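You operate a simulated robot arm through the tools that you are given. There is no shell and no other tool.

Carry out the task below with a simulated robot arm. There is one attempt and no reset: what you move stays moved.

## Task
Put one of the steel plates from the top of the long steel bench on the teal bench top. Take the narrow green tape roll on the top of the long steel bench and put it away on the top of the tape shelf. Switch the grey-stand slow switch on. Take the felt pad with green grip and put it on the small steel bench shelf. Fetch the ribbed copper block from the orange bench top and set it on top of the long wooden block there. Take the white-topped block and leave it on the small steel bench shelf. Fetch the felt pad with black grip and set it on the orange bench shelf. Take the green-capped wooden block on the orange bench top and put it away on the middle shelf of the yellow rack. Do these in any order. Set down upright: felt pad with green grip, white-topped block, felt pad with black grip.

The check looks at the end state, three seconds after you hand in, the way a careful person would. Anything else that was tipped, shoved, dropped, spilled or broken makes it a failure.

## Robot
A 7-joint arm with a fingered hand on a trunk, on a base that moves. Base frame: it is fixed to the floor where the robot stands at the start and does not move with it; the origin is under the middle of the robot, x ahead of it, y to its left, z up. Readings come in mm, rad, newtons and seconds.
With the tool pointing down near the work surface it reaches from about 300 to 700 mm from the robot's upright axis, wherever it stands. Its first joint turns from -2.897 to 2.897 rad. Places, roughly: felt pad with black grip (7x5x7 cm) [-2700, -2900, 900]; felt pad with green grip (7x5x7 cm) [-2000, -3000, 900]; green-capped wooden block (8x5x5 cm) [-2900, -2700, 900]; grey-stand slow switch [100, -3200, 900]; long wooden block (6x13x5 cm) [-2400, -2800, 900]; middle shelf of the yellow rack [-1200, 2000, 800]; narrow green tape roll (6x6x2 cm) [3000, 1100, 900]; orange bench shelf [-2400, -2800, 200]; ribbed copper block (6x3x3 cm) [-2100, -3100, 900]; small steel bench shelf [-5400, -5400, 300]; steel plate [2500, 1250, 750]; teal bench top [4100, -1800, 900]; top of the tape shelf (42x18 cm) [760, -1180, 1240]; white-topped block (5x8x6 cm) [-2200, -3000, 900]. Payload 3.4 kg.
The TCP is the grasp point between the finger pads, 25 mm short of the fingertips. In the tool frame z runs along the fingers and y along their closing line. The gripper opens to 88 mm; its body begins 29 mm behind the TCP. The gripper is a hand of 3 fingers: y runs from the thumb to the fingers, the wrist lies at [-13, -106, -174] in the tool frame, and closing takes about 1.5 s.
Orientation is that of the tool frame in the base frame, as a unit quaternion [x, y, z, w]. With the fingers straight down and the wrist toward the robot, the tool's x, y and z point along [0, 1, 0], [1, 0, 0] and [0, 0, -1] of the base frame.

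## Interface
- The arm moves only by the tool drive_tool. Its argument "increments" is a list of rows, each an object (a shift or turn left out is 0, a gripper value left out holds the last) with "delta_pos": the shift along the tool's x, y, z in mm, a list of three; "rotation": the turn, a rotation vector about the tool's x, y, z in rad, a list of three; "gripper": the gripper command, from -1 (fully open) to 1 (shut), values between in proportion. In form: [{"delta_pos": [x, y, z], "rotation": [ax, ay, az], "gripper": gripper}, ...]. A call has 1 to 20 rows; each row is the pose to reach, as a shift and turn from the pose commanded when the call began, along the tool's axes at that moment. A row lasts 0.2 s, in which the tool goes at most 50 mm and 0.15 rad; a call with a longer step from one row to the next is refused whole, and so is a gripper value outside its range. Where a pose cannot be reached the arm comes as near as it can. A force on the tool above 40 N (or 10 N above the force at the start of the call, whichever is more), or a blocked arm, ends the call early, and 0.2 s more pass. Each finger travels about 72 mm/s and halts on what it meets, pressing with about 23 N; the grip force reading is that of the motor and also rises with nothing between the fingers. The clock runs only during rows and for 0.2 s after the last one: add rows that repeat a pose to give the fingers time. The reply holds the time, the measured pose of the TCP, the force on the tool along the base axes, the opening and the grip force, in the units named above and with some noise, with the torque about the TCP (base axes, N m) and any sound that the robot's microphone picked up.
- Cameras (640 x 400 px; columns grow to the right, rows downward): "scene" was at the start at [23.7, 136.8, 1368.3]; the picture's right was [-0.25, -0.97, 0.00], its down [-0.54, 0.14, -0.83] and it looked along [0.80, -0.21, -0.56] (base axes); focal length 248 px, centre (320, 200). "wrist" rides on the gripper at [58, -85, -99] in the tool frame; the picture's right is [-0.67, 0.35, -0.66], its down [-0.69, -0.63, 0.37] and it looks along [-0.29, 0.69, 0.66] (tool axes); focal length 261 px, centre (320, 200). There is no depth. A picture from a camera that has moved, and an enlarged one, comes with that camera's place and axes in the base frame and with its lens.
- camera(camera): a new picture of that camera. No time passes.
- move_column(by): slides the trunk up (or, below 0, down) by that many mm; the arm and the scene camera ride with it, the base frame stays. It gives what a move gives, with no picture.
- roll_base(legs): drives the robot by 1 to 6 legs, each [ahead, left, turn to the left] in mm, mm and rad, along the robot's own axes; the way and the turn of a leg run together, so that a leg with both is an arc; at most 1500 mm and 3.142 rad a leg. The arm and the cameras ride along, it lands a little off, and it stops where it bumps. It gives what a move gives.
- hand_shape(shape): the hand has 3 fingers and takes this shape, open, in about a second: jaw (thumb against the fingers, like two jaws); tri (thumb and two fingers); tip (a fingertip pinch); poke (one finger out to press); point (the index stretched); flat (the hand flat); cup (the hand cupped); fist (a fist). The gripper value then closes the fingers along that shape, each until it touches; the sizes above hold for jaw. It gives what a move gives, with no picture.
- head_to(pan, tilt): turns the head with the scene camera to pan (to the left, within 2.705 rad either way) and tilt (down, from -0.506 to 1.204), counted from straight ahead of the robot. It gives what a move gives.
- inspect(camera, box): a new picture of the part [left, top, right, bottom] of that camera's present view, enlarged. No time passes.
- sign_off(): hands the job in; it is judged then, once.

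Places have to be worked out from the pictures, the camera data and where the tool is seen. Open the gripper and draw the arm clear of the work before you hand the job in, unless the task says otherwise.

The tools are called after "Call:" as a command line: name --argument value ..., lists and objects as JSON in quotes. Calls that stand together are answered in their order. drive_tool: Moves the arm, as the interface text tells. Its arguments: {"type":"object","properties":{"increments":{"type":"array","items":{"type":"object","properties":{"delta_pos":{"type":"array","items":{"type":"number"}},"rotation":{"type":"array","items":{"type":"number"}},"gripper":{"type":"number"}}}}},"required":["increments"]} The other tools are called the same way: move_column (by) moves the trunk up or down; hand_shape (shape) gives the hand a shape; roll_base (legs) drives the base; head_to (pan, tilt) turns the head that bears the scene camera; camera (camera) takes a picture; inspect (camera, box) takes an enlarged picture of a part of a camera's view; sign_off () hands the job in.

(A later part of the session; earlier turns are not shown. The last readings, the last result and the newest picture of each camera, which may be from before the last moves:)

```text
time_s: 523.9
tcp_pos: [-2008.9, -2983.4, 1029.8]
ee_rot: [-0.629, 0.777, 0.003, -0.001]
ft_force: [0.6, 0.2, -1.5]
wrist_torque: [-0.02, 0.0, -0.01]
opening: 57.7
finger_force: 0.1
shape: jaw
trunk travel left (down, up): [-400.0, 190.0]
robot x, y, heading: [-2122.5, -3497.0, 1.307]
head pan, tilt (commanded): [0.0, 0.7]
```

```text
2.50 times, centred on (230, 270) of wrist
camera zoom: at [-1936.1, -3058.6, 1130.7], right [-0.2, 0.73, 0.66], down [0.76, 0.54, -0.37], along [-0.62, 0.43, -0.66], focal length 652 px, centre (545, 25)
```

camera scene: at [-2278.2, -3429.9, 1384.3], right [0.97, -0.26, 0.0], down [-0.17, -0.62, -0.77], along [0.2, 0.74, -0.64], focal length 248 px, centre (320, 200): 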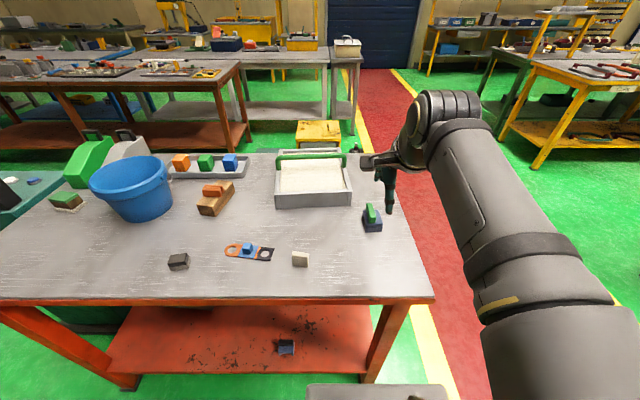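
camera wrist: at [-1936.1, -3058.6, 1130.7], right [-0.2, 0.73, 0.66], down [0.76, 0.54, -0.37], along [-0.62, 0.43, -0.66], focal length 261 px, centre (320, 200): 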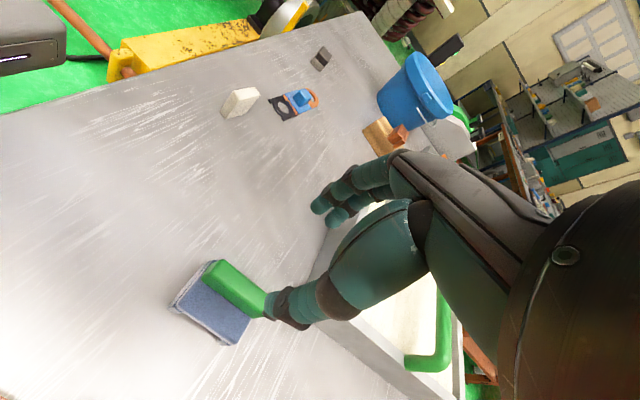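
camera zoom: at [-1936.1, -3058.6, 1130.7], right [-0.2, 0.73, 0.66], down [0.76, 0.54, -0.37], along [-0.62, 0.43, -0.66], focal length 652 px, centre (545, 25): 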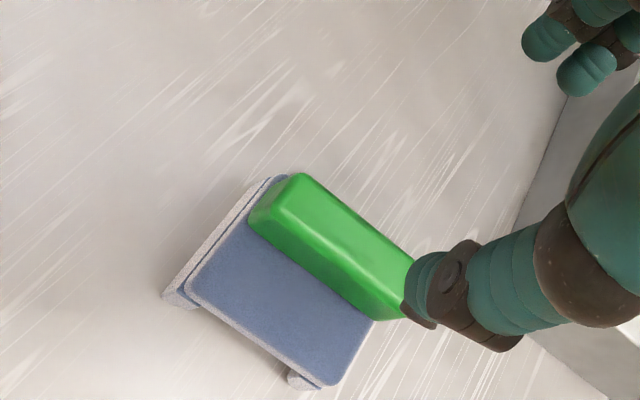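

The bar is a few mm east of the tool centre. I correct and descend onto the grip, then close.

Call:
drive_tool --increments '[{"delta_pos": [-3, -5, 30], "gripper": -0.3}, {"delta_pos": [-3, -5, 60]}, {"delta_pos": [-3, -5, 85]}, {"delta_pos": [-3, -5, 98]}, {"delta_pos": [-3, -5, 103]}, {"delta_pos": [-3, -5, 103]}, {"delta_pos": [-3, -5, 103], "gripper": 1}, {"delta_pos": [-3, -5, 103], "gripper": 1}, {"delta_pos": [-3, -5, 103], "gripper": 1}, {"delta_pos": [-3, -5, 103], "gripper": 1}, {"delta_pos": [-3, -5, 103], "gripper": 1}, {"delta_pos": [-3, -5, 103], "gripper": 1}]'

Call:
camera --camera "wrist"

```text
time_s: 526.5
tcp_pos: [-2003.0, -2981.2, 929.6]
ee_rot: [-0.628, 0.778, 0.003, -0.001]
ft_force: [0.2, 0.2, 0.5]
wrist_torque: [-0.02, 0.05, -0.02]
opening: 13.1
finger_force: 22.8
shape: jaw
trunk travel left (down, up): [-400.0, 190.0]
robot x, y, heading: [-2134.6, -3494.2, 1.311]
head pan, tilt (commanded): [0.0, 0.7]
```

```text
taken
camera wrist: at [-1931.1, -3056.5, 1028.8], right [-0.2, 0.73, 0.66], down [0.76, 0.54, -0.37], along [-0.62, 0.43, -0.66], focal length 261 px, centre (320, 200)
```

wrist: 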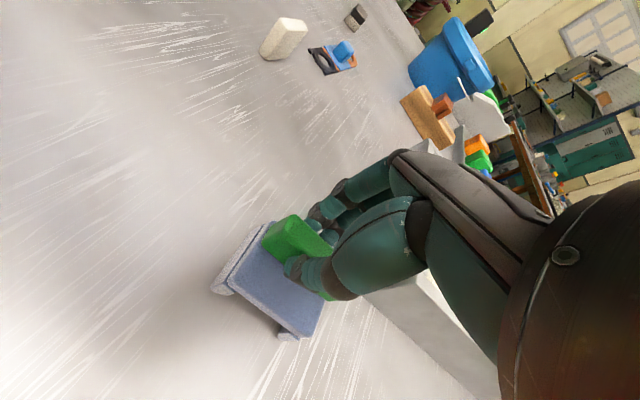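

Gripped (13 mm, 23 N). I lift it, then turn the tool back to straight-ahead and look.

Call:
drive_tool --increments '[{"delta_pos": [0, 0, -10], "gripper": 1}, {"delta_pos": [0, 0, -50], "gripper": 1}, {"delta_pos": [0, 0, -95], "gripper": 1}, {"delta_pos": [0, 0, -140], "gripper": 1}, {"delta_pos": [0, 0, -180], "gripper": 1}, {"delta_pos": [0, 0, -180], "rotation": [0, 0, 0.14], "gripper": 1}, {"delta_pos": [0, 0, -180], "rotation": [0, 0, 0.28], "gripper": 1}, {"delta_pos": [0, 0, -180], "rotation": [0, 0, 0.42], "gripper": 1}, {"delta_pos": [0, 0, -180], "rotation": [0, 0, 0.56], "gripper": 1}, {"delta_pos": [0, 0, -180], "rotation": [0, 0, 0.7], "gripper": 1}, {"delta_pos": [0, 0, -180], "rotation": [0, 0, 0.84], "gripper": 1}, {"delta_pos": [0, 0, -180], "rotation": [0, 0, 0.98], "gripper": 1}, {"delta_pos": [0, 0, -180], "rotation": [0, 0, 1.12], "gripper": 1}, {"delta_pos": [0, 0, -180], "rotation": [0, 0, 1.26], "gripper": 1}, {"delta_pos": [0, 0, -180], "rotation": [0, 0, 1.4], "gripper": 1}, {"delta_pos": [0, 0, -180], "rotation": [0, 0, 1.54], "gripper": 1}, {"delta_pos": [0, 0, -180], "rotation": [0, 0, 1.62], "gripper": 1}, {"delta_pos": [0, 0, -180], "rotation": [0, 0, 1.62], "gripper": 1}]'

Call:
camera --camera "wrist"

Call:
camera --camera "scene"

```text
time_s: 530.3
tcp_pos: [-2001.7, -2981.6, 1107.4]
ee_rot: [0.13, 0.991, 0.001, -0.002]
ft_force: [-0.4, 0.7, -0.5]
wrist_torque: [0.02, 0.02, -0.01]
opening: 12.9
finger_force: 23.0
shape: jaw
out of reach, approached as far as the arm can: row 4, 5, 6, 7
trunk travel left (down, up): [-400.0, 190.0]
robot x, y, heading: [-2128.6, -3495.3, 1.303]
head pan, tilt (commanded): [0.0, 0.7]
```

```text
taken
camera wrist: at [-2078.5, -3049.2, 1208.2], right [0.74, 0.16, 0.65], down [0.5, -0.78, -0.37], along [0.45, 0.6, -0.66], focal length 261 px, centre (320, 200)
```

wrist: 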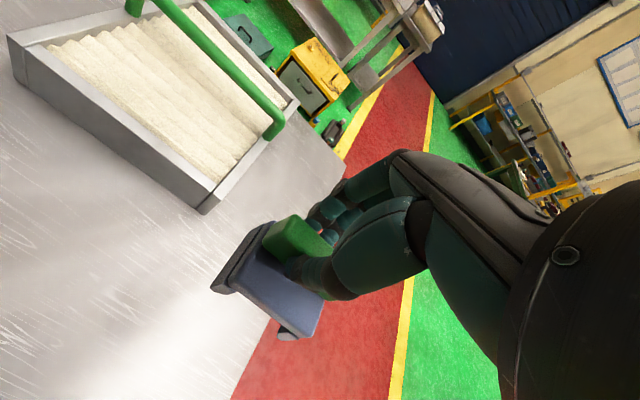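

```text
taken
camera scene: at [-2278.1, -3429.8, 1384.3], right [0.97, -0.26, 0.0], down [-0.17, -0.62, -0.76], along [0.2, 0.74, -0.64], focal length 248 px, centre (320, 200)
```

scene: 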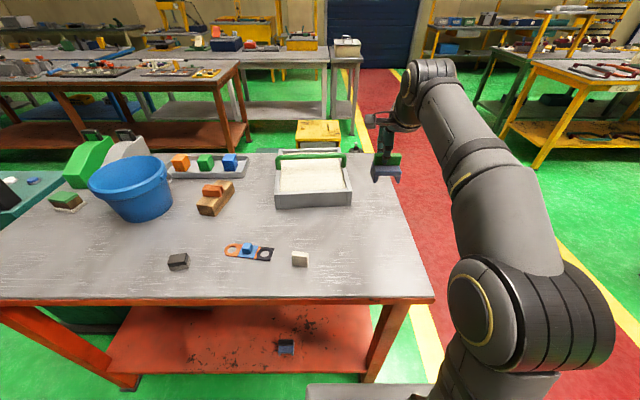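

The pad is held upright. I retract the arm and drive back along the same route to the turning point by the small steel bench.

Call:
drive_tool --increments '[{"delta_pos": [0, -40, 0], "gripper": 1}, {"delta_pos": [0, -80, 0], "gripper": 1}, {"delta_pos": [0, -120, 0], "gripper": 1}, {"delta_pos": [0, -120, 0], "gripper": 1}]'

Call:
roll_base --legs '[[-288, -669, 0], [-787, 35, 0], [-1250, 22, 0]]'

```text
time_s: 531.3
tcp_pos: [-2032.3, -3098.5, 1106.2]
ee_rot: [0.13, 0.992, 0.001, -0.003]
ft_force: [0.1, -0.2, -1.3]
wrist_torque: [0.02, -0.02, 0.03]
opening: 12.8
finger_force: 23.0
shape: jaw
trunk travel left (down, up): [-400.0, 190.0]
robot x, y, heading: [-2129.1, -3493.5, 1.309]
head pan, tilt (commanded): [0.0, 0.7]
```

```text
time_s: 544.9
tcp_pos: [-2066.3, -5472.6, 1107.3]
ee_rot: [0.132, 0.991, 0.001, -0.003]
ft_force: [-0.9, -1.1, -1.1]
wrist_torque: [0.0, 0.0, 0.06]
opening: 12.8
finger_force: 22.9
shape: jaw
trunk travel left (down, up): [-400.0, 190.0]
robot x, y, heading: [-2166.1, -5873.5, 1.302]
head pan, tilt (commanded): [0.0, 0.7]
```

Call:
roll_base --legs '[[-469, 736, 0], [-65, 537, 0]]'

Call:
head_to --pan 0.2 --tilt 0.7

Call:
camera --camera "scene"

```text
time_s: 552.2
tcp_pos: [-3429.9, -5636.9, 1107.4]
ee_rot: [0.142, 0.99, 0.001, -0.002]
ft_force: [-0.3, -0.1, -0.8]
wrist_torque: [0.01, 0.0, -0.01]
opening: 12.9
finger_force: 23.0
shape: jaw
trunk travel left (down, up): [-400.0, 190.0]
robot x, y, heading: [-3537.6, -6031.3, 1.285]
head pan, tilt (commanded): [0.0, 0.7]
```

```text
time_s: 553.0
tcp_pos: [-3428.8, -5637.5, 1105.8]
ee_rot: [0.143, 0.99, 0.001, -0.002]
ft_force: [0.0, -0.8, -0.7]
wrist_torque: [0.04, 0.0, -0.02]
opening: 13.0
finger_force: 22.9
shape: jaw
trunk travel left (down, up): [-400.0, 190.0]
robot x, y, heading: [-3540.9, -6032.0, 1.284]
head pan, tilt (commanded): [0.201, 0.7]
```

```text
taken
camera scene: at [-3699.9, -5957.5, 1384.3], right [1.0, -0.09, 0.0], down [-0.06, -0.64, -0.76], along [0.07, 0.76, -0.64], focal length 248 px, centre (320, 200)
```

scene: 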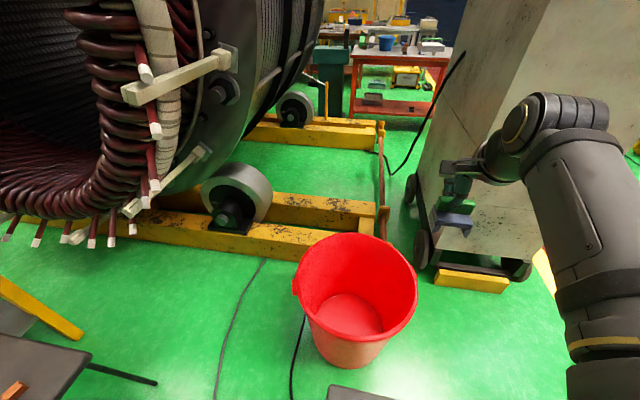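

Call:
roll_base --legs '[[11, 551, 0], [0, 0, 0.553]]'

Call:
move_column --by -395

Call:
drive_tool --increments '[{"delta_pos": [0, 0, 45], "gripper": 1}, {"delta_pos": [0, 0, 90], "gripper": 1}, {"delta_pos": [0, 0, 135], "gripper": 1}, {"delta_pos": [0, 0, 180], "gripper": 1}, {"delta_pos": [0, 0, 225], "gripper": 1}, {"delta_pos": [0, 0, 270], "gripper": 1}, {"delta_pos": [0, 0, 315], "gripper": 1}, {"delta_pos": [0, 0, 360], "gripper": 1}, {"delta_pos": [0, 0, 405], "gripper": 1}, {"delta_pos": [0, 0, 405], "gripper": 1}]'

Call:
head_to --pan 0.3 --tilt 0.7

Call:
camera --camera "scene"

```text
time_s: 557.8
tcp_pos: [-4189.1, -5463.8, 1106.4]
ee_rot: [-0.13, 0.992, 0.001, -0.003]
ft_force: [0.1, 0.2, -0.3]
wrist_torque: [0.0, 0.01, 0.0]
opening: 12.9
finger_force: 23.3
shape: jaw
trunk travel left (down, up): [-400.0, 190.0]
robot x, y, heading: [-4074.6, -5856.5, 1.828]
head pan, tilt (commanded): [0.201, 0.7]
```

```text
time_s: 561.5
tcp_pos: [-4189.3, -5463.7, 710.8]
ee_rot: [-0.13, 0.991, 0.001, -0.002]
ft_force: [0.0, 1.2, -1.1]
wrist_torque: [0.02, 0.03, -0.01]
opening: 12.7
finger_force: 23.2
shape: jaw
trunk travel left (down, up): [-5.0, 585.0]
robot x, y, heading: [-4078.4, -5854.7, 1.831]
head pan, tilt (commanded): [0.201, 0.7]
```

```text
time_s: 563.8
tcp_pos: [-4187.0, -5460.7, 307.9]
ee_rot: [-0.131, 0.991, 0.001, -0.003]
ft_force: [-0.1, -1.0, -0.7]
wrist_torque: [0.03, 0.0, 0.02]
opening: 12.8
finger_force: 23.0
shape: jaw
trunk travel left (down, up): [-5.0, 585.0]
robot x, y, heading: [-4073.4, -5856.3, 1.828]
head pan, tilt (commanded): [0.201, 0.7]
```

```text
time_s: 564.4
tcp_pos: [-4187.8, -5461.6, 308.5]
ee_rot: [-0.131, 0.991, 0.001, -0.004]
ft_force: [0.5, 0.0, -1.0]
wrist_torque: [-0.01, 0.0, 0.01]
opening: 12.8
finger_force: 23.7
shape: jaw
trunk travel left (down, up): [-5.0, 585.0]
robot x, y, heading: [-4074.2, -5856.7, 1.827]
head pan, tilt (commanded): [0.3, 0.7]
```

```text
taken
camera scene: at [-4260.2, -5881.7, 989.3], right [0.85, 0.53, 0.0], down [0.34, -0.55, -0.76], along [-0.41, 0.65, -0.64], focal length 248 px, centre (320, 200)
```

scene: 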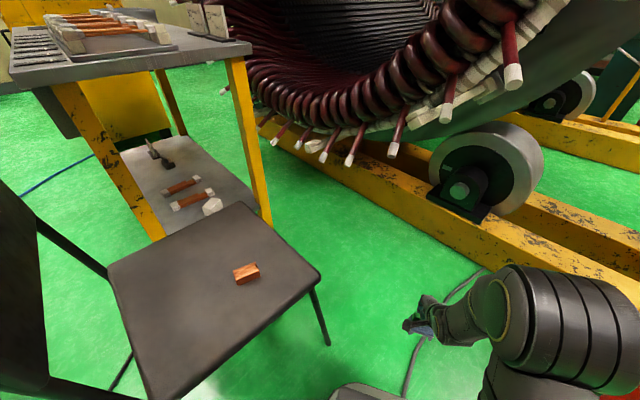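

Same pose as before. I repeat the proven entry: forward, arm swung left, then turning left in steps.

Call:
roll_base --legs '[[300, 0, 0]]'

Call:
drive_tool --increments '[{"delta_pos": [42.9, -2.4, 0], "rotation": [0, 0, -0.11], "gripper": 1}, {"delta_pos": [85.3, -9.4, 0], "rotation": [0, 0, -0.22], "gripper": 1}, {"delta_pos": [126.7, -21.1, 0], "rotation": [0, 0, -0.33], "gripper": 1}, {"delta_pos": [166.5, -37.3, 0], "rotation": [0, 0, -0.44], "gripper": 1}, {"delta_pos": [204.4, -57.7, 0], "rotation": [0, 0, -0.55], "gripper": 1}, {"delta_pos": [239.7, -82.1, 0], "rotation": [0, 0, -0.66], "gripper": 1}, {"delta_pos": [272.2, -110.3, 0], "rotation": [0, 0, -0.77], "gripper": 1}, {"delta_pos": [272.2, -110.3, 0], "rotation": [0, 0, -0.77], "gripper": 1}]'

Call:
roll_base --legs '[[240, 0, 0]]'

Call:
camera --camera "scene"

```text
time_s: 566.5
tcp_pos: [-4264.1, -5168.3, 308.8]
ee_rot: [-0.13, 0.991, 0.0, -0.003]
ft_force: [0.5, 0.3, -0.5]
wrist_torque: [0.01, 0.04, 0.03]
opening: 13.1
finger_force: 22.1
shape: jaw
trunk travel left (down, up): [-5.0, 585.0]
robot x, y, heading: [-4154.5, -5563.9, 1.822]
head pan, tilt (commanded): [0.3, 0.7]
```

```text
time_s: 568.3
tcp_pos: [-4501.8, -5343.0, 307.5]
ee_rot: [-0.494, 0.87, 0.001, -0.003]
ft_force: [0.2, -0.1, -1.7]
wrist_torque: [0.04, 0.01, 0.01]
opening: 12.4
finger_force: 23.0
shape: jaw
trunk travel left (down, up): [-5.0, 585.0]
robot x, y, heading: [-4154.6, -5563.1, 1.83]
head pan, tilt (commanded): [0.3, 0.7]
```

```text
time_s: 570.1
tcp_pos: [-4564.9, -5107.7, 308.4]
ee_rot: [-0.493, 0.87, 0.001, -0.001]
ft_force: [-0.1, 0.0, -1.1]
wrist_torque: [-0.01, 0.04, 0.04]
opening: 12.7
finger_force: 22.9
shape: jaw
trunk travel left (down, up): [-5.0, 585.0]
robot x, y, heading: [-4219.8, -5330.1, 1.831]
head pan, tilt (commanded): [0.3, 0.7]
```

```text
taken
camera scene: at [-4400.1, -5353.6, 989.3], right [0.85, 0.53, 0.0], down [0.34, -0.55, -0.76], along [-0.41, 0.65, -0.64], focal length 248 px, centre (320, 200)
```

scene: 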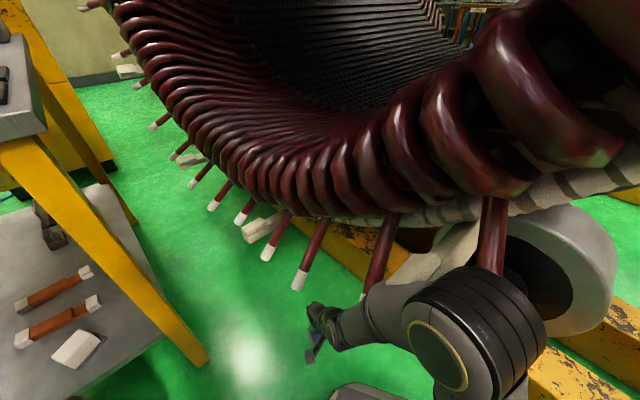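

Call:
roll_base --legs '[[0, 0, 0.35]]'

Call:
roll_base --legs '[[0, 0, 0.35]]'

Call:
drive_tool --increments '[{"delta_pos": [-42.9, -2.4, 0], "rotation": [0, 0, 0.11], "gripper": 1}, {"delta_pos": [-85.3, -9.4, 0], "rotation": [0, 0, 0.22], "gripper": 1}, {"delta_pos": [-126.7, -21.1, 0], "rotation": [0, 0, 0.33], "gripper": 1}, {"delta_pos": [-166.5, -37.3, 0], "rotation": [0, 0, 0.44], "gripper": 1}, {"delta_pos": [-166.5, -37.3, 0], "rotation": [0, 0, 0.44], "gripper": 1}]'

Call:
roll_base --legs '[[0, 0, 0.35]]'

Call:
head_to --pan 0.1 --tilt 0.7

Call:
camera --camera "scene"

```text
time_s: 571.5
tcp_pos: [-4618.0, -5235.6, 308.7]
ee_rot: [-0.634, 0.773, 0.0, -0.002]
ft_force: [-0.1, 0.3, 0.0]
wrist_torque: [0.0, 0.01, 0.01]
opening: 12.7
finger_force: 22.8
shape: jaw
trunk travel left (down, up): [-5.0, 585.0]
robot x, y, heading: [-4220.3, -5324.8, 2.169]
head pan, tilt (commanded): [0.3, 0.7]
```

```text
time_s: 573.0
tcp_pos: [-4623.8, -5384.2, 308.6]
ee_rot: [0.761, -0.648, -0.001, 0.002]
ft_force: [-0.3, 0.6, -0.5]
wrist_torque: [-0.01, 0.02, 0.01]
opening: 12.9
finger_force: 22.9
shape: jaw
trunk travel left (down, up): [-5.0, 585.0]
robot x, y, heading: [-4213.8, -5327.6, 2.527]
head pan, tilt (commanded): [0.3, 0.7]
```

```text
time_s: 574.2
tcp_pos: [-4614.1, -5213.2, 307.7]
ee_rot: [-0.6, 0.8, -0.002, -0.002]
ft_force: [-0.4, 0.1, -0.3]
wrist_torque: [-0.01, 0.04, -0.01]
opening: 12.8
finger_force: 23.0
shape: jaw
trunk travel left (down, up): [-5.0, 585.0]
robot x, y, heading: [-4215.9, -5325.2, 2.529]
head pan, tilt (commanded): [0.3, 0.7]
```

```text
time_s: 575.7
tcp_pos: [-4628.9, -5358.5, 306.1]
ee_rot: [0.73, -0.683, 0.001, 0.002]
ft_force: [0.3, 0.3, -1.1]
wrist_torque: [-0.01, 0.01, -0.01]
opening: 12.5
finger_force: 23.0
shape: jaw
trunk travel left (down, up): [-5.0, 585.0]
robot x, y, heading: [-4214.7, -5327.4, 2.877]
head pan, tilt (commanded): [0.3, 0.7]
```

```text
time_s: 576.4
tcp_pos: [-4629.3, -5358.1, 306.4]
ee_rot: [0.73, -0.684, 0.001, 0.002]
ft_force: [-0.9, 0.1, -0.8]
wrist_torque: [-0.02, -0.02, 0.01]
opening: 12.7
finger_force: 23.1
shape: jaw
trunk travel left (down, up): [-5.0, 585.0]
robot x, y, heading: [-4214.4, -5324.6, 2.871]
head pan, tilt (commanded): [0.099, 0.7]
```

```text
taken
camera scene: at [-4285.0, -5481.3, 989.3], right [0.16, 0.99, 0.0], down [0.64, -0.11, -0.76], along [-0.75, 0.13, -0.64], focal length 248 px, centre (320, 200)
```

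scene: 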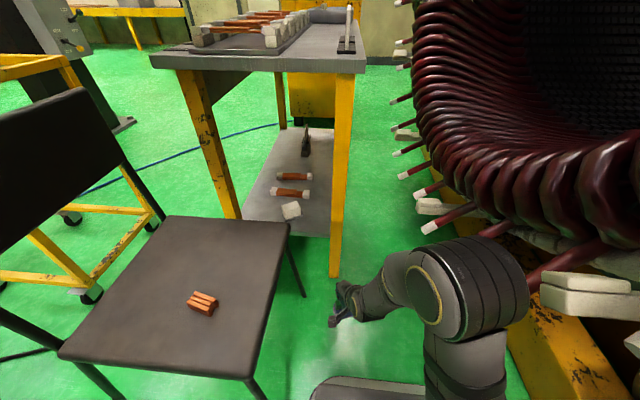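

I raise the hand and shift it left as before, then advance toward the bench.

Call:
drive_tool --increments '[{"delta_pos": [0, 0, -40], "gripper": 1}, {"delta_pos": [17, -10, -80], "gripper": 1}, {"delta_pos": [35, -20, -105], "gripper": 1}, {"delta_pos": [53, -30, -105], "gripper": 1}, {"delta_pos": [53, -30, -105], "gripper": 1}]'

Call:
roll_base --legs '[[215, 8, 0.012]]'

Call:
camera --camera "scene"

Call:
camera --camera "wrist"

```text
time_s: 577.6
tcp_pos: [-4594.9, -5404.7, 412.1]
ee_rot: [0.73, -0.684, 0.001, 0.003]
ft_force: [0.2, 0.1, -0.9]
wrist_torque: [0.01, 0.02, -0.04]
opening: 12.9
finger_force: 23.2
shape: jaw
out of reach, approached as far as the arm can: row 2, 3
trunk travel left (down, up): [-5.0, 585.0]
robot x, y, heading: [-4213.0, -5327.3, 2.874]
head pan, tilt (commanded): [0.099, 0.7]
```

```text
time_s: 579.3
tcp_pos: [-4807.5, -5360.0, 411.6]
ee_rot: [0.734, -0.679, 0.001, 0.003]
ft_force: [-0.2, 0.1, -0.9]
wrist_torque: [-0.01, -0.02, 0.0]
opening: 12.6
finger_force: 23.0
shape: jaw
trunk travel left (down, up): [-5.0, 585.0]
robot x, y, heading: [-4429.7, -5286.2, 2.891]
head pan, tilt (commanded): [0.099, 0.7]
```

```text
taken
camera scene: at [-4494.8, -5433.9, 989.3], right [0.15, 0.99, 0.0], down [0.64, -0.1, -0.76], along [-0.76, 0.12, -0.64], focal length 248 px, centre (320, 200)
```

scene: 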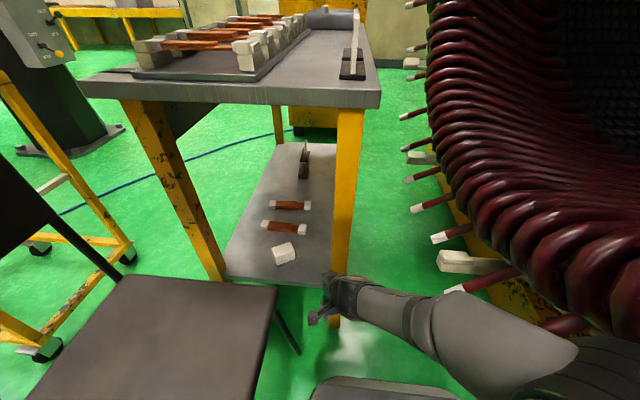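

```text
taken
camera wrist: at [-4716.6, -5411.2, 512.7], right [-0.4, 0.64, 0.65], down [0.57, 0.73, -0.37], along [-0.72, 0.23, -0.66], focal length 261 px, centre (320, 200)
```

wrist: 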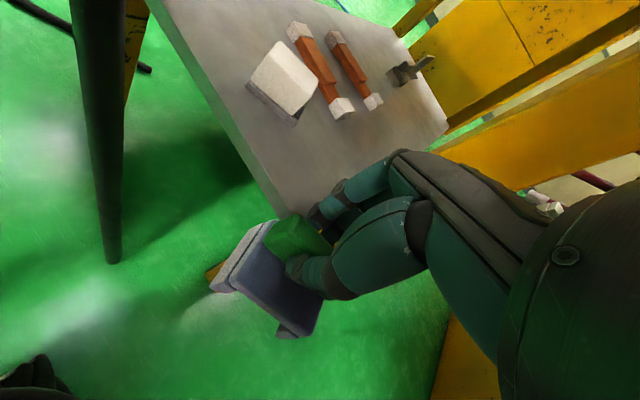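

Same standing place as before. I raise the hand above the seat height and move past the leg, straightening the tool.

Call:
drive_tool --increments '[{"delta_pos": [10, 21, -35], "rotation": [0, 0, 0.08], "gripper": 1}, {"delta_pos": [20, 43, -70], "rotation": [0, 0, 0.16], "gripper": 1}, {"delta_pos": [30, 64, -104], "rotation": [0, 0, 0.24], "gripper": 1}, {"delta_pos": [30, 64, -104], "rotation": [0, 0, 0.33], "gripper": 1}, {"delta_pos": [30, 64, -104], "rotation": [0, 0, 0.33], "gripper": 1}]'

Call:
camera --camera "scene"

Call:
camera --camera "wrist"

```text
time_s: 580.5
tcp_pos: [-4870.8, -5394.3, 516.1]
ee_rot: [-0.611, 0.791, -0.002, -0.002]
ft_force: [-0.1, 0.6, -0.1]
wrist_torque: [-0.01, 0.01, 0.02]
opening: 12.8
finger_force: 22.8
shape: jaw
trunk travel left (down, up): [-5.0, 585.0]
robot x, y, heading: [-4427.1, -5280.8, 2.884]
head pan, tilt (commanded): [0.099, 0.7]
```

```text
taken
camera scene: at [-4494.8, -5433.9, 989.3], right [0.15, 0.99, 0.0], down [0.64, -0.1, -0.76], along [-0.76, 0.12, -0.64], focal length 248 px, centre (320, 200)
```

scene: 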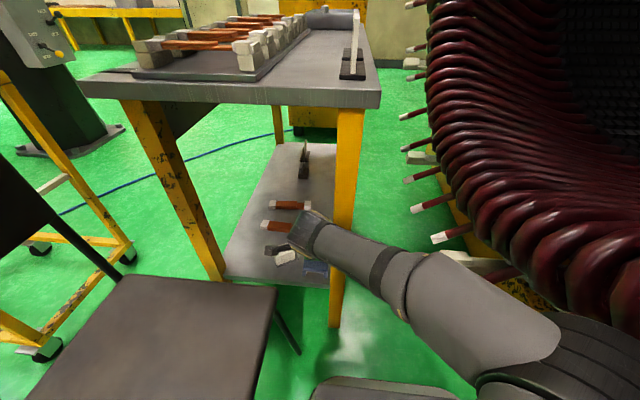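

```text
taken
camera wrist: at [-4801.2, -5471.0, 618.0], right [-0.17, 0.74, 0.65], down [0.78, 0.5, -0.37], along [-0.6, 0.45, -0.66], focal length 261 px, centre (320, 200)
```

wrist: 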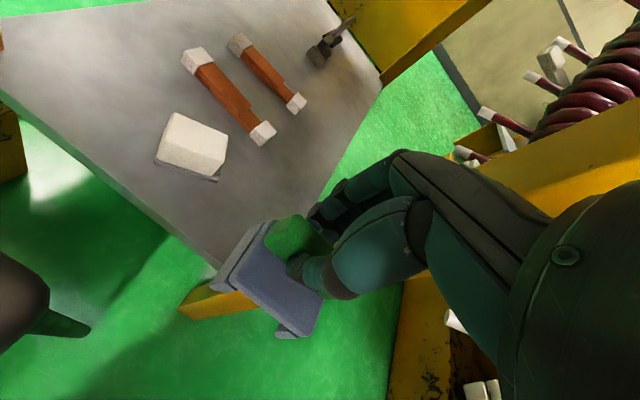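

The free spot between the white block and the leg is right ahead. I advance over it while lowering, with the tool turned slightly right to spare the leg.

Call:
drive_tool --increments '[{"delta_pos": [8, 20, 8], "rotation": [0, 0, 0.05], "gripper": 1}, {"delta_pos": [16, 39, 16], "rotation": [0, 0, 0.1], "gripper": 1}, {"delta_pos": [19, 59, 36], "rotation": [0, 0, 0.15], "gripper": 1}, {"delta_pos": [21, 79, 56], "rotation": [0, 0, 0.21], "gripper": 1}, {"delta_pos": [21, 104, 81], "rotation": [0, 0, 0.21], "gripper": 1}, {"delta_pos": [19, 124, 101], "rotation": [0, 0, 0.21], "gripper": 1}, {"delta_pos": [19, 124, 101], "rotation": [0, 0, 0.21], "gripper": 1}]'

Call:
camera --camera "scene"

Call:
camera --camera "wrist"

```text
time_s: 582.1
tcp_pos: [-4992.7, -5380.8, 415.7]
ee_rot: [-0.527, 0.85, -0.001, -0.002]
ft_force: [0.0, 0.4, -1.6]
wrist_torque: [-0.01, 0.03, 0.01]
opening: 12.7
finger_force: 23.0
shape: jaw
trunk travel left (down, up): [-5.0, 585.0]
robot x, y, heading: [-4427.1, -5280.3, 2.882]
head pan, tilt (commanded): [0.099, 0.7]
```

```text
taken
camera scene: at [-4494.9, -5433.9, 989.3], right [0.15, 0.99, 0.0], down [0.64, -0.1, -0.76], along [-0.76, 0.12, -0.64], focal length 248 px, centre (320, 200)
```

scene: 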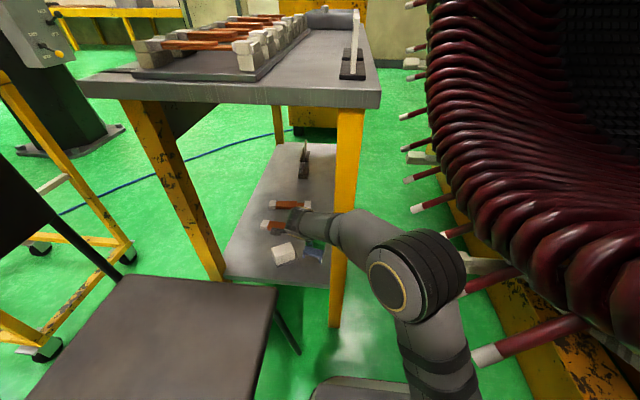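

```text
taken
camera wrist: at [-4941.7, -5470.0, 516.1], right [-0.01, 0.76, 0.65], down [0.87, 0.33, -0.37], along [-0.5, 0.56, -0.66], focal length 261 px, centre (320, 200)
```

wrist: 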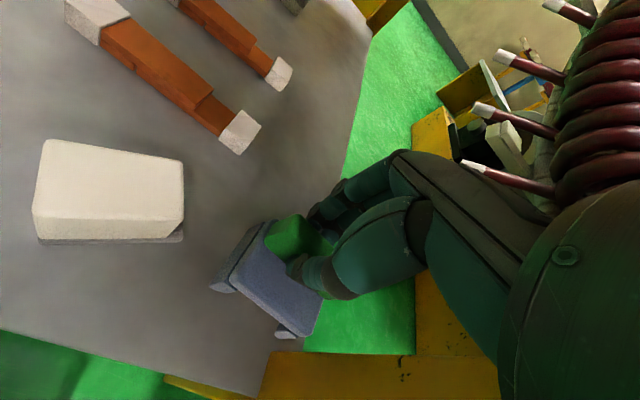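

No contact with the leg this time. The pad is over the spot; I shift it 12 mm away from the white block and lower it to the shelf.

Call:
drive_tool --increments '[{"delta_pos": [-6, 0, 20], "gripper": 1}, {"delta_pos": [-12, 0, 42], "gripper": 1}, {"delta_pos": [-12, 0, 58], "gripper": 1}, {"delta_pos": [-12, 0, 66], "gripper": 1}, {"delta_pos": [-12, 0, 72], "gripper": 1}, {"delta_pos": [-12, 0, 77], "gripper": 1}, {"delta_pos": [-12, 0, 77], "gripper": 1}]'

Call:
camera --camera "wrist"

Call:
camera --camera "scene"

```text
time_s: 583.5
tcp_pos: [-4990.0, -5373.5, 344.1]
ee_rot: [-0.526, 0.85, 0.002, -0.009]
ft_force: [5.7, 1.3, 23.1]
wrist_torque: [-0.04, -0.21, -0.06]
opening: 14.5
finger_force: 23.4
shape: jaw
trunk travel left (down, up): [-5.0, 585.0]
robot x, y, heading: [-4427.6, -5280.2, 2.888]
head pan, tilt (commanded): [0.099, 0.7]
stopped in row 7: the force on the tool passed its limit at 46 N (the readings are from after the stop); the commanded pose is now the measured one
```

```text
taken
camera wrist: at [-4937.6, -5462.4, 445.0], right [0.0, 0.76, 0.65], down [0.86, 0.33, -0.38], along [-0.51, 0.56, -0.66], focal length 261 px, centre (320, 200)
```

wrist: 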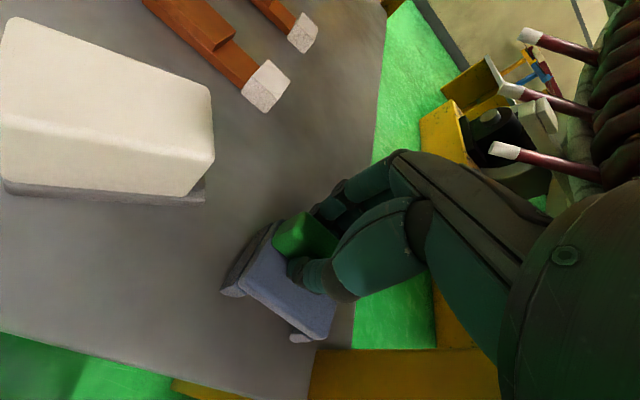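

```text
taken
camera scene: at [-4493.0, -5433.6, 989.5], right [0.15, 0.99, 0.0], down [0.64, -0.1, -0.77], along [-0.76, 0.12, -0.64], focal length 248 px, centre (320, 200)
```

scene: 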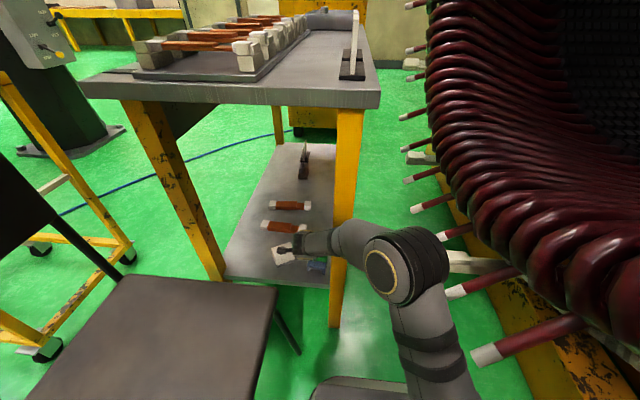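

The pad touches the shelf. I ease off and release.

Call:
drive_tool --increments '[{"delta_pos": [0, 0, -3], "gripper": 1}, {"delta_pos": [0, 0, -4], "gripper": 0.7}, {"delta_pos": [0, 0, -4], "gripper": 0.5}, {"delta_pos": [0, 0, -4], "gripper": 0.3}, {"delta_pos": [0, 0, -4], "gripper": 0.1}, {"delta_pos": [0, 0, -4], "gripper": 0.1}]'

Call:
inspect --camera "wrist" --box '[180, 160, 420, 380]'

```text
time_s: 584.9
tcp_pos: [-4989.8, -5373.2, 346.1]
ee_rot: [-0.526, 0.85, 0.0, -0.005]
ft_force: [-0.5, 0.9, 1.5]
wrist_torque: [0.0, -0.05, 0.0]
opening: 38.8
finger_force: 0.1
shape: jaw
trunk travel left (down, up): [-5.0, 585.0]
robot x, y, heading: [-4423.9, -5282.5, 2.884]
head pan, tilt (commanded): [0.099, 0.7]
```

```text
1.82 times, centred on (300, 270) of wrist
camera zoom: at [-4937.1, -5462.5, 445.7], right [-0.01, 0.76, 0.65], down [0.87, 0.33, -0.38], along [-0.5, 0.56, -0.66], focal length 474 px, centre (356, 73)
```

zoom: 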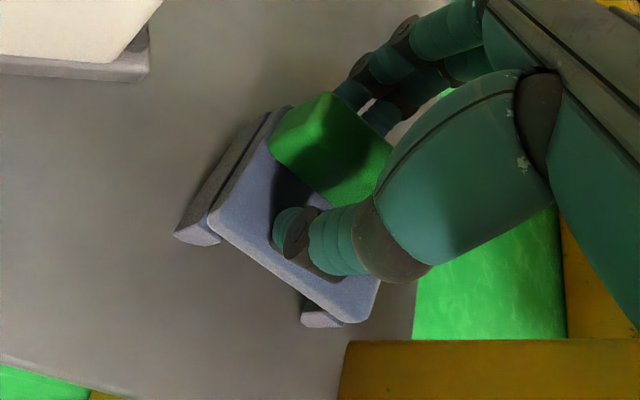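

It stands free. I lift straight up and retrace back out as before.

Call:
drive_tool --increments '[{"delta_pos": [0, 0, -12]}, {"delta_pos": [0, 0, -35]}, {"delta_pos": [0, 0, -70]}, {"delta_pos": [0, 0, -70]}]'

Call:
camera --camera "wrist"

```text
time_s: 585.9
tcp_pos: [-4988.3, -5372.4, 415.4]
ee_rot: [-0.526, 0.851, 0.0, -0.006]
ft_force: [-0.3, -0.4, -0.2]
wrist_torque: [0.03, 0.04, -0.01]
opening: 39.3
finger_force: 0.0
shape: jaw
trunk travel left (down, up): [-5.0, 585.0]
robot x, y, heading: [-4425.3, -5276.1, 2.884]
head pan, tilt (commanded): [0.099, 0.7]
```

```text
taken
camera wrist: at [-4936.9, -5461.6, 516.2], right [-0.01, 0.76, 0.65], down [0.86, 0.33, -0.38], along [-0.5, 0.56, -0.66], focal length 261 px, centre (320, 200)
```

wrist: 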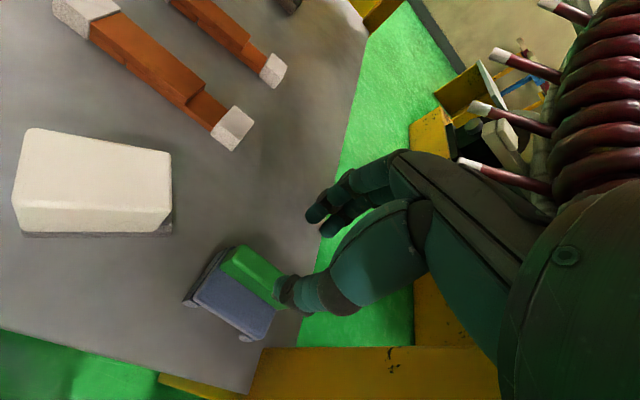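

Both pieces stand upright on the shelf. I retrace the hand back out between leg and chair to the travel pose.

Call:
drive_tool --increments '[{"delta_pos": [2, -21, -22]}, {"delta_pos": [3, -42, -45], "rotation": [0, 0, -0.07]}, {"delta_pos": [-3, -61, -65], "rotation": [0, 0, -0.14]}, {"delta_pos": [-10, -80, -85], "rotation": [0, 0, -0.21]}, {"delta_pos": [-22, -98, -93], "rotation": [0, 0, -0.21]}, {"delta_pos": [-35, -115, -100], "rotation": [0, 0, -0.21]}, {"delta_pos": [-50, -126, -80], "rotation": [0, 0, -0.21]}, {"delta_pos": [-65, -136, -50], "rotation": [0, 0, -0.21]}, {"delta_pos": [-80, -146, -20], "rotation": [0, 0, -0.21]}, {"delta_pos": [-94, -156, 4], "rotation": [0, 0, -0.21]}, {"delta_pos": [-94, -156, 4], "rotation": [0, 0, -0.21]}]'

Call:
camera --camera "scene"

Call:
inspect --camera "scene" --box '[220, 180, 360, 290]'

```text
time_s: 588.3
tcp_pos: [-4808.1, -5356.8, 408.3]
ee_rot: [-0.613, 0.79, 0.0, -0.005]
ft_force: [0.0, 0.5, 0.2]
wrist_torque: [0.02, 0.01, 0.01]
opening: 39.4
finger_force: 0.1
shape: jaw
trunk travel left (down, up): [-5.0, 585.0]
robot x, y, heading: [-4424.9, -5279.4, 2.889]
head pan, tilt (commanded): [0.099, 0.7]
```

```text
taken
camera scene: at [-4494.8, -5433.9, 989.3], right [0.15, 0.99, 0.0], down [0.64, -0.1, -0.76], along [-0.76, 0.12, -0.64], focal length 248 px, centre (320, 200)
```

scene: 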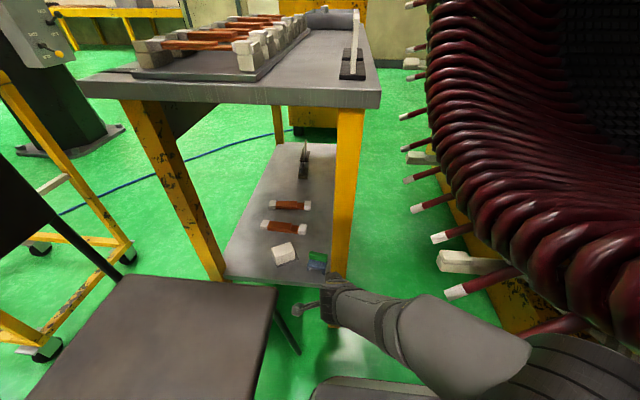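

```text
3.64 times, centred on (290, 235) of scene
camera zoom: at [-4494.8, -5433.9, 989.3], right [0.15, 0.99, 0.0], down [0.64, -0.1, -0.76], along [-0.76, 0.12, -0.64], focal length 903 px, centre (429, 73)
```

zoom: 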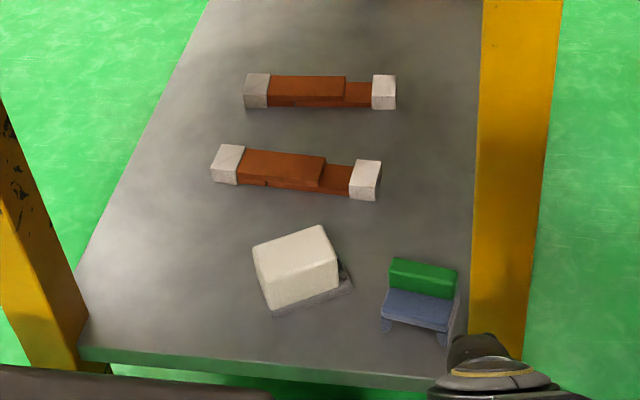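

Both pieces are upright on the shelf. I lower the hand, back away from the bench, and repeat the exit sequence.

Call:
drive_tool --increments '[{"delta_pos": [-13, 6, 35]}, {"delta_pos": [-26, 12, 70]}, {"delta_pos": [-40, 18, 103]}, {"delta_pos": [-40, 18, 103]}]'

Call:
roll_base --legs '[[-215, 0, 0]]'

Call:
roll_base --legs '[[0, 0, -0.34]]'

Call:
drive_tool --increments '[{"delta_pos": [41, -17, 0], "rotation": [0, 0, -0.113]}, {"delta_pos": [79.8, -38.8, 0], "rotation": [0, 0, -0.227]}, {"delta_pos": [116, -64.7, 0], "rotation": [0, 0, -0.34]}, {"delta_pos": [116, -64.7, 0], "rotation": [0, 0, -0.34]}]'

Call:
roll_base --legs '[[0, 0, -0.34]]'

Call:
camera --camera "scene"

```text
time_s: 589.3
tcp_pos: [-4816.0, -5313.1, 306.5]
ee_rot: [-0.612, 0.791, 0.0, -0.006]
ft_force: [-1.2, 0.6, 0.2]
wrist_torque: [0.01, 0.0, -0.01]
opening: 39.6
finger_force: 0.1
shape: jaw
trunk travel left (down, up): [-5.0, 585.0]
robot x, y, heading: [-4427.0, -5280.9, 2.891]
head pan, tilt (commanded): [0.099, 0.7]
```

```text
time_s: 591.0
tcp_pos: [-4611.5, -5364.9, 306.5]
ee_rot: [-0.612, 0.791, 0.002, -0.006]
ft_force: [0.5, -0.7, 0.1]
wrist_torque: [-0.02, 0.01, 0.0]
opening: 39.6
finger_force: 0.0
shape: jaw
trunk travel left (down, up): [-5.0, 585.0]
robot x, y, heading: [-4220.2, -5336.8, 2.885]
head pan, tilt (commanded): [0.099, 0.7]
```

```text
time_s: 592.4
tcp_pos: [-4600.0, -5234.6, 307.1]
ee_rot: [-0.47, 0.883, 0.002, -0.004]
ft_force: [0.3, -0.4, 0.3]
wrist_torque: [0.0, -0.02, 0.01]
opening: 39.2
finger_force: 0.0
shape: jaw
trunk travel left (down, up): [-5.0, 585.0]
robot x, y, heading: [-4218.4, -5335.0, 2.55]
head pan, tilt (commanded): [0.099, 0.7]
```

```text
time_s: 593.4
tcp_pos: [-4613.8, -5367.2, 307.8]
ee_rot: [-0.613, 0.79, 0.003, -0.006]
ft_force: [0.5, 0.0, -0.2]
wrist_torque: [0.03, 0.0, 0.01]
opening: 39.2
finger_force: 0.2
shape: jaw
trunk travel left (down, up): [-5.0, 585.0]
robot x, y, heading: [-4221.9, -5338.9, 2.547]
head pan, tilt (commanded): [0.099, 0.7]
```

```text
time_s: 594.9
tcp_pos: [-4601.3, -5233.6, 309.4]
ee_rot: [-0.469, 0.883, 0.004, -0.003]
ft_force: [-0.6, -0.4, -0.5]
wrist_torque: [-0.03, -0.04, -0.03]
opening: 39.5
finger_force: 0.0
shape: jaw
trunk travel left (down, up): [-5.0, 585.0]
robot x, y, heading: [-4222.4, -5331.8, 2.201]
head pan, tilt (commanded): [0.099, 0.7]
```

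```text
taken
camera scene: at [-4372.2, -5411.7, 989.3], right [0.74, 0.67, 0.0], down [0.43, -0.48, -0.76], along [-0.51, 0.57, -0.64], focal length 248 px, centre (320, 200)
```

scene: 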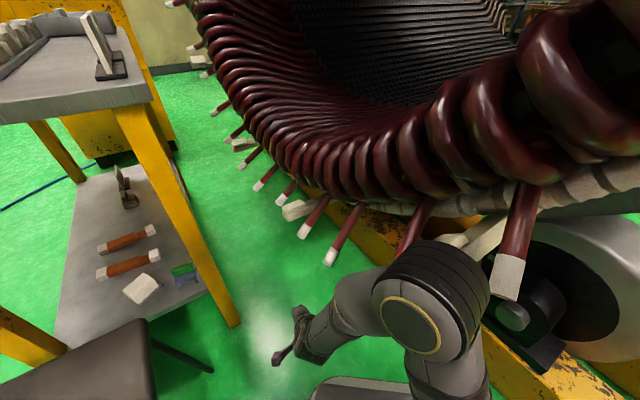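

Call:
drive_tool --increments '[{"delta_pos": [13, 37, 0]}, {"delta_pos": [26, 74, 0]}, {"delta_pos": [39, 111, 0]}, {"delta_pos": [39, 111, 0]}]'

Call:
drive_tool --increments '[{"delta_pos": [35.7, -14.2, 0], "rotation": [0, 0, -0.075]}, {"delta_pos": [70.2, -31, 0], "rotation": [0, 0, -0.15]}, {"delta_pos": [103.4, -50.6, 0], "rotation": [0, 0, -0.225]}, {"delta_pos": [135.1, -72.4, 0], "rotation": [0, 0, -0.3]}, {"delta_pos": [135.1, -72.4, 0], "rotation": [0, 0, -0.3]}]'

Call:
roll_base --legs '[[0, 0, -0.29]]'

Call:
roll_base --legs '[[-200, 0, 0]]'

Call:
camera --camera "scene"

```text
time_s: 595.9
tcp_pos: [-4713.8, -5205.0, 310.6]
ee_rot: [-0.47, 0.883, 0.003, -0.004]
ft_force: [0.5, 0.3, 0.1]
wrist_torque: [0.0, 0.0, -0.01]
opening: 39.4
finger_force: 0.0
shape: jaw
trunk travel left (down, up): [-5.0, 585.0]
robot x, y, heading: [-4222.6, -5333.7, 2.204]
head pan, tilt (commanded): [0.099, 0.7]
```

```text
time_s: 597.1
tcp_pos: [-4730.9, -5354.8, 308.9]
ee_rot: [-0.596, 0.803, 0.005, -0.003]
ft_force: [0.1, -0.5, -0.1]
wrist_torque: [0.01, -0.04, 0.0]
opening: 39.4
finger_force: 0.1
shape: jaw
trunk travel left (down, up): [-5.0, 585.0]
robot x, y, heading: [-4222.3, -5327.0, 2.201]
head pan, tilt (commanded): [0.099, 0.7]
```

```text
time_s: 598.4
tcp_pos: [-4715.1, -5206.0, 310.8]
ee_rot: [-0.473, 0.881, 0.006, -0.003]
ft_force: [-0.7, -0.2, 0.6]
wrist_torque: [0.02, -0.02, 0.01]
opening: 39.5
finger_force: 0.1
shape: jaw
trunk travel left (down, up): [-5.0, 585.0]
robot x, y, heading: [-4222.1, -5333.1, 1.913]
head pan, tilt (commanded): [0.099, 0.7]
```

```text
time_s: 600.0
tcp_pos: [-4648.2, -5392.7, 310.2]
ee_rot: [-0.472, 0.881, 0.006, -0.003]
ft_force: [-0.8, -0.8, 0.9]
wrist_torque: [-0.01, -0.03, 0.05]
opening: 39.3
finger_force: 0.0
shape: jaw
trunk travel left (down, up): [-5.0, 585.0]
robot x, y, heading: [-4157.8, -5522.3, 1.911]
head pan, tilt (commanded): [0.099, 0.7]
```

```text
taken
camera scene: at [-4322.0, -5552.3, 989.3], right [0.9, 0.43, 0.0], down [0.28, -0.58, -0.76], along [-0.33, 0.69, -0.64], focal length 248 px, centre (320, 200)
```

scene: 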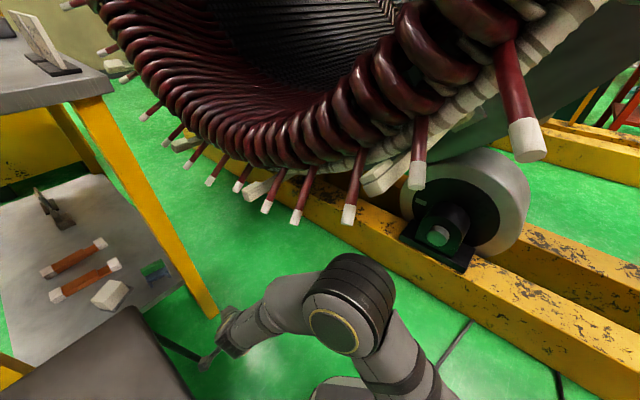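

Call:
drive_tool --increments '[{"delta_pos": [-46.1, 2.4, 0], "rotation": [0, 0, 0.064]}, {"delta_pos": [-91.1, 1.3, 0], "rotation": [0, 0, 0.128]}, {"delta_pos": [-134.9, -3.8, 0], "rotation": [0, 0, 0.192]}, {"delta_pos": [-177.2, -12.8, 0], "rotation": [0, 0, 0.256]}, {"delta_pos": [-217.6, -25.4, 0], "rotation": [0, 0, 0.32]}, {"delta_pos": [-255.9, -41.5, 0], "rotation": [0, 0, 0.384]}, {"delta_pos": [-291.8, -60.7, 0], "rotation": [0, 0, 0.448]}, {"delta_pos": [-325, -82.8, 0], "rotation": [0, 0, 0.512]}, {"delta_pos": [-355.2, -107.3, 0], "rotation": [0, 0, 0.576]}, {"delta_pos": [-382.3, -133.9, 0], "rotation": [0, 0, 0.64]}, {"delta_pos": [-382.3, -133.9, 0], "rotation": [0, 0, 0.64]}]'

Call:
roll_base --legs '[[-350, 0, 0]]'

Call:
move_column --by 395

```text
time_s: 602.4
tcp_pos: [-4325.6, -5150.7, 308.8]
ee_rot: [-0.171, 0.985, 0.004, -0.005]
ft_force: [-0.1, 0.1, 0.7]
wrist_torque: [0.0, 0.04, -0.02]
opening: 39.5
finger_force: 0.1
shape: jaw
trunk travel left (down, up): [-5.0, 585.0]
robot x, y, heading: [-4158.9, -5522.5, 1.91]
head pan, tilt (commanded): [0.099, 0.7]
```

```text
time_s: 604.6
tcp_pos: [-4215.8, -5466.7, 309.9]
ee_rot: [-0.174, 0.985, 0.005, -0.004]
ft_force: [0.2, -0.3, -0.1]
wrist_torque: [-0.02, 0.0, 0.02]
opening: 39.5
finger_force: 0.0
shape: jaw
trunk travel left (down, up): [-5.0, 585.0]
robot x, y, heading: [-4043.1, -5836.2, 1.917]
head pan, tilt (commanded): [0.099, 0.7]
```

```text
time_s: 608.4
tcp_pos: [-4216.4, -5465.3, 703.8]
ee_rot: [-0.175, 0.985, 0.004, -0.003]
ft_force: [0.6, -0.5, -0.1]
wrist_torque: [0.01, 0.03, 0.0]
opening: 39.4
finger_force: 0.0
shape: jaw
trunk travel left (down, up): [-400.0, 190.0]
robot x, y, heading: [-4045.5, -5833.3, 1.916]
head pan, tilt (commanded): [0.099, 0.7]
```

Out in the open again. I drive back to the lane and north past the orange bench for the last piece.

Call:
roll_base --legs '[[-377, -407, 0], [-256, -476, 0], [-71, -878, 0]]'

Call:
head_to --pan 0.9 --tilt 0.35

Call:
camera --camera "scene"

```text
time_s: 618.5
tcp_pos: [-2324.7, -5541.8, 704.1]
ee_rot: [-0.163, 0.987, 0.003, -0.004]
ft_force: [0.2, 0.0, -0.6]
wrist_torque: [-0.01, 0.02, 0.0]
opening: 39.7
finger_force: 0.1
shape: jaw
trunk travel left (down, up): [-400.0, 190.0]
robot x, y, heading: [-2160.9, -5915.2, 1.896]
head pan, tilt (commanded): [0.099, 0.7]
```

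```text
time_s: 619.6
tcp_pos: [-2325.3, -5542.4, 704.5]
ee_rot: [-0.163, 0.987, 0.004, -0.004]
ft_force: [0.7, 0.2, -0.8]
wrist_torque: [0.01, 0.02, 0.0]
opening: 39.6
finger_force: 0.2
shape: jaw
trunk travel left (down, up): [-400.0, 190.0]
robot x, y, heading: [-2157.3, -5911.7, 1.891]
head pan, tilt (commanded): [0.901, 0.351]
```

```text
taken
camera scene: at [-2380.3, -5988.2, 1415.7], right [0.34, 0.94, 0.0], down [0.32, -0.12, -0.94], along [-0.88, 0.32, -0.34], focal length 248 px, centre (320, 200)
```

scene: 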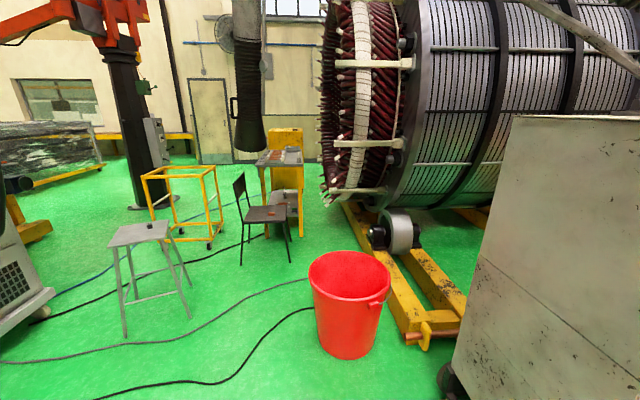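

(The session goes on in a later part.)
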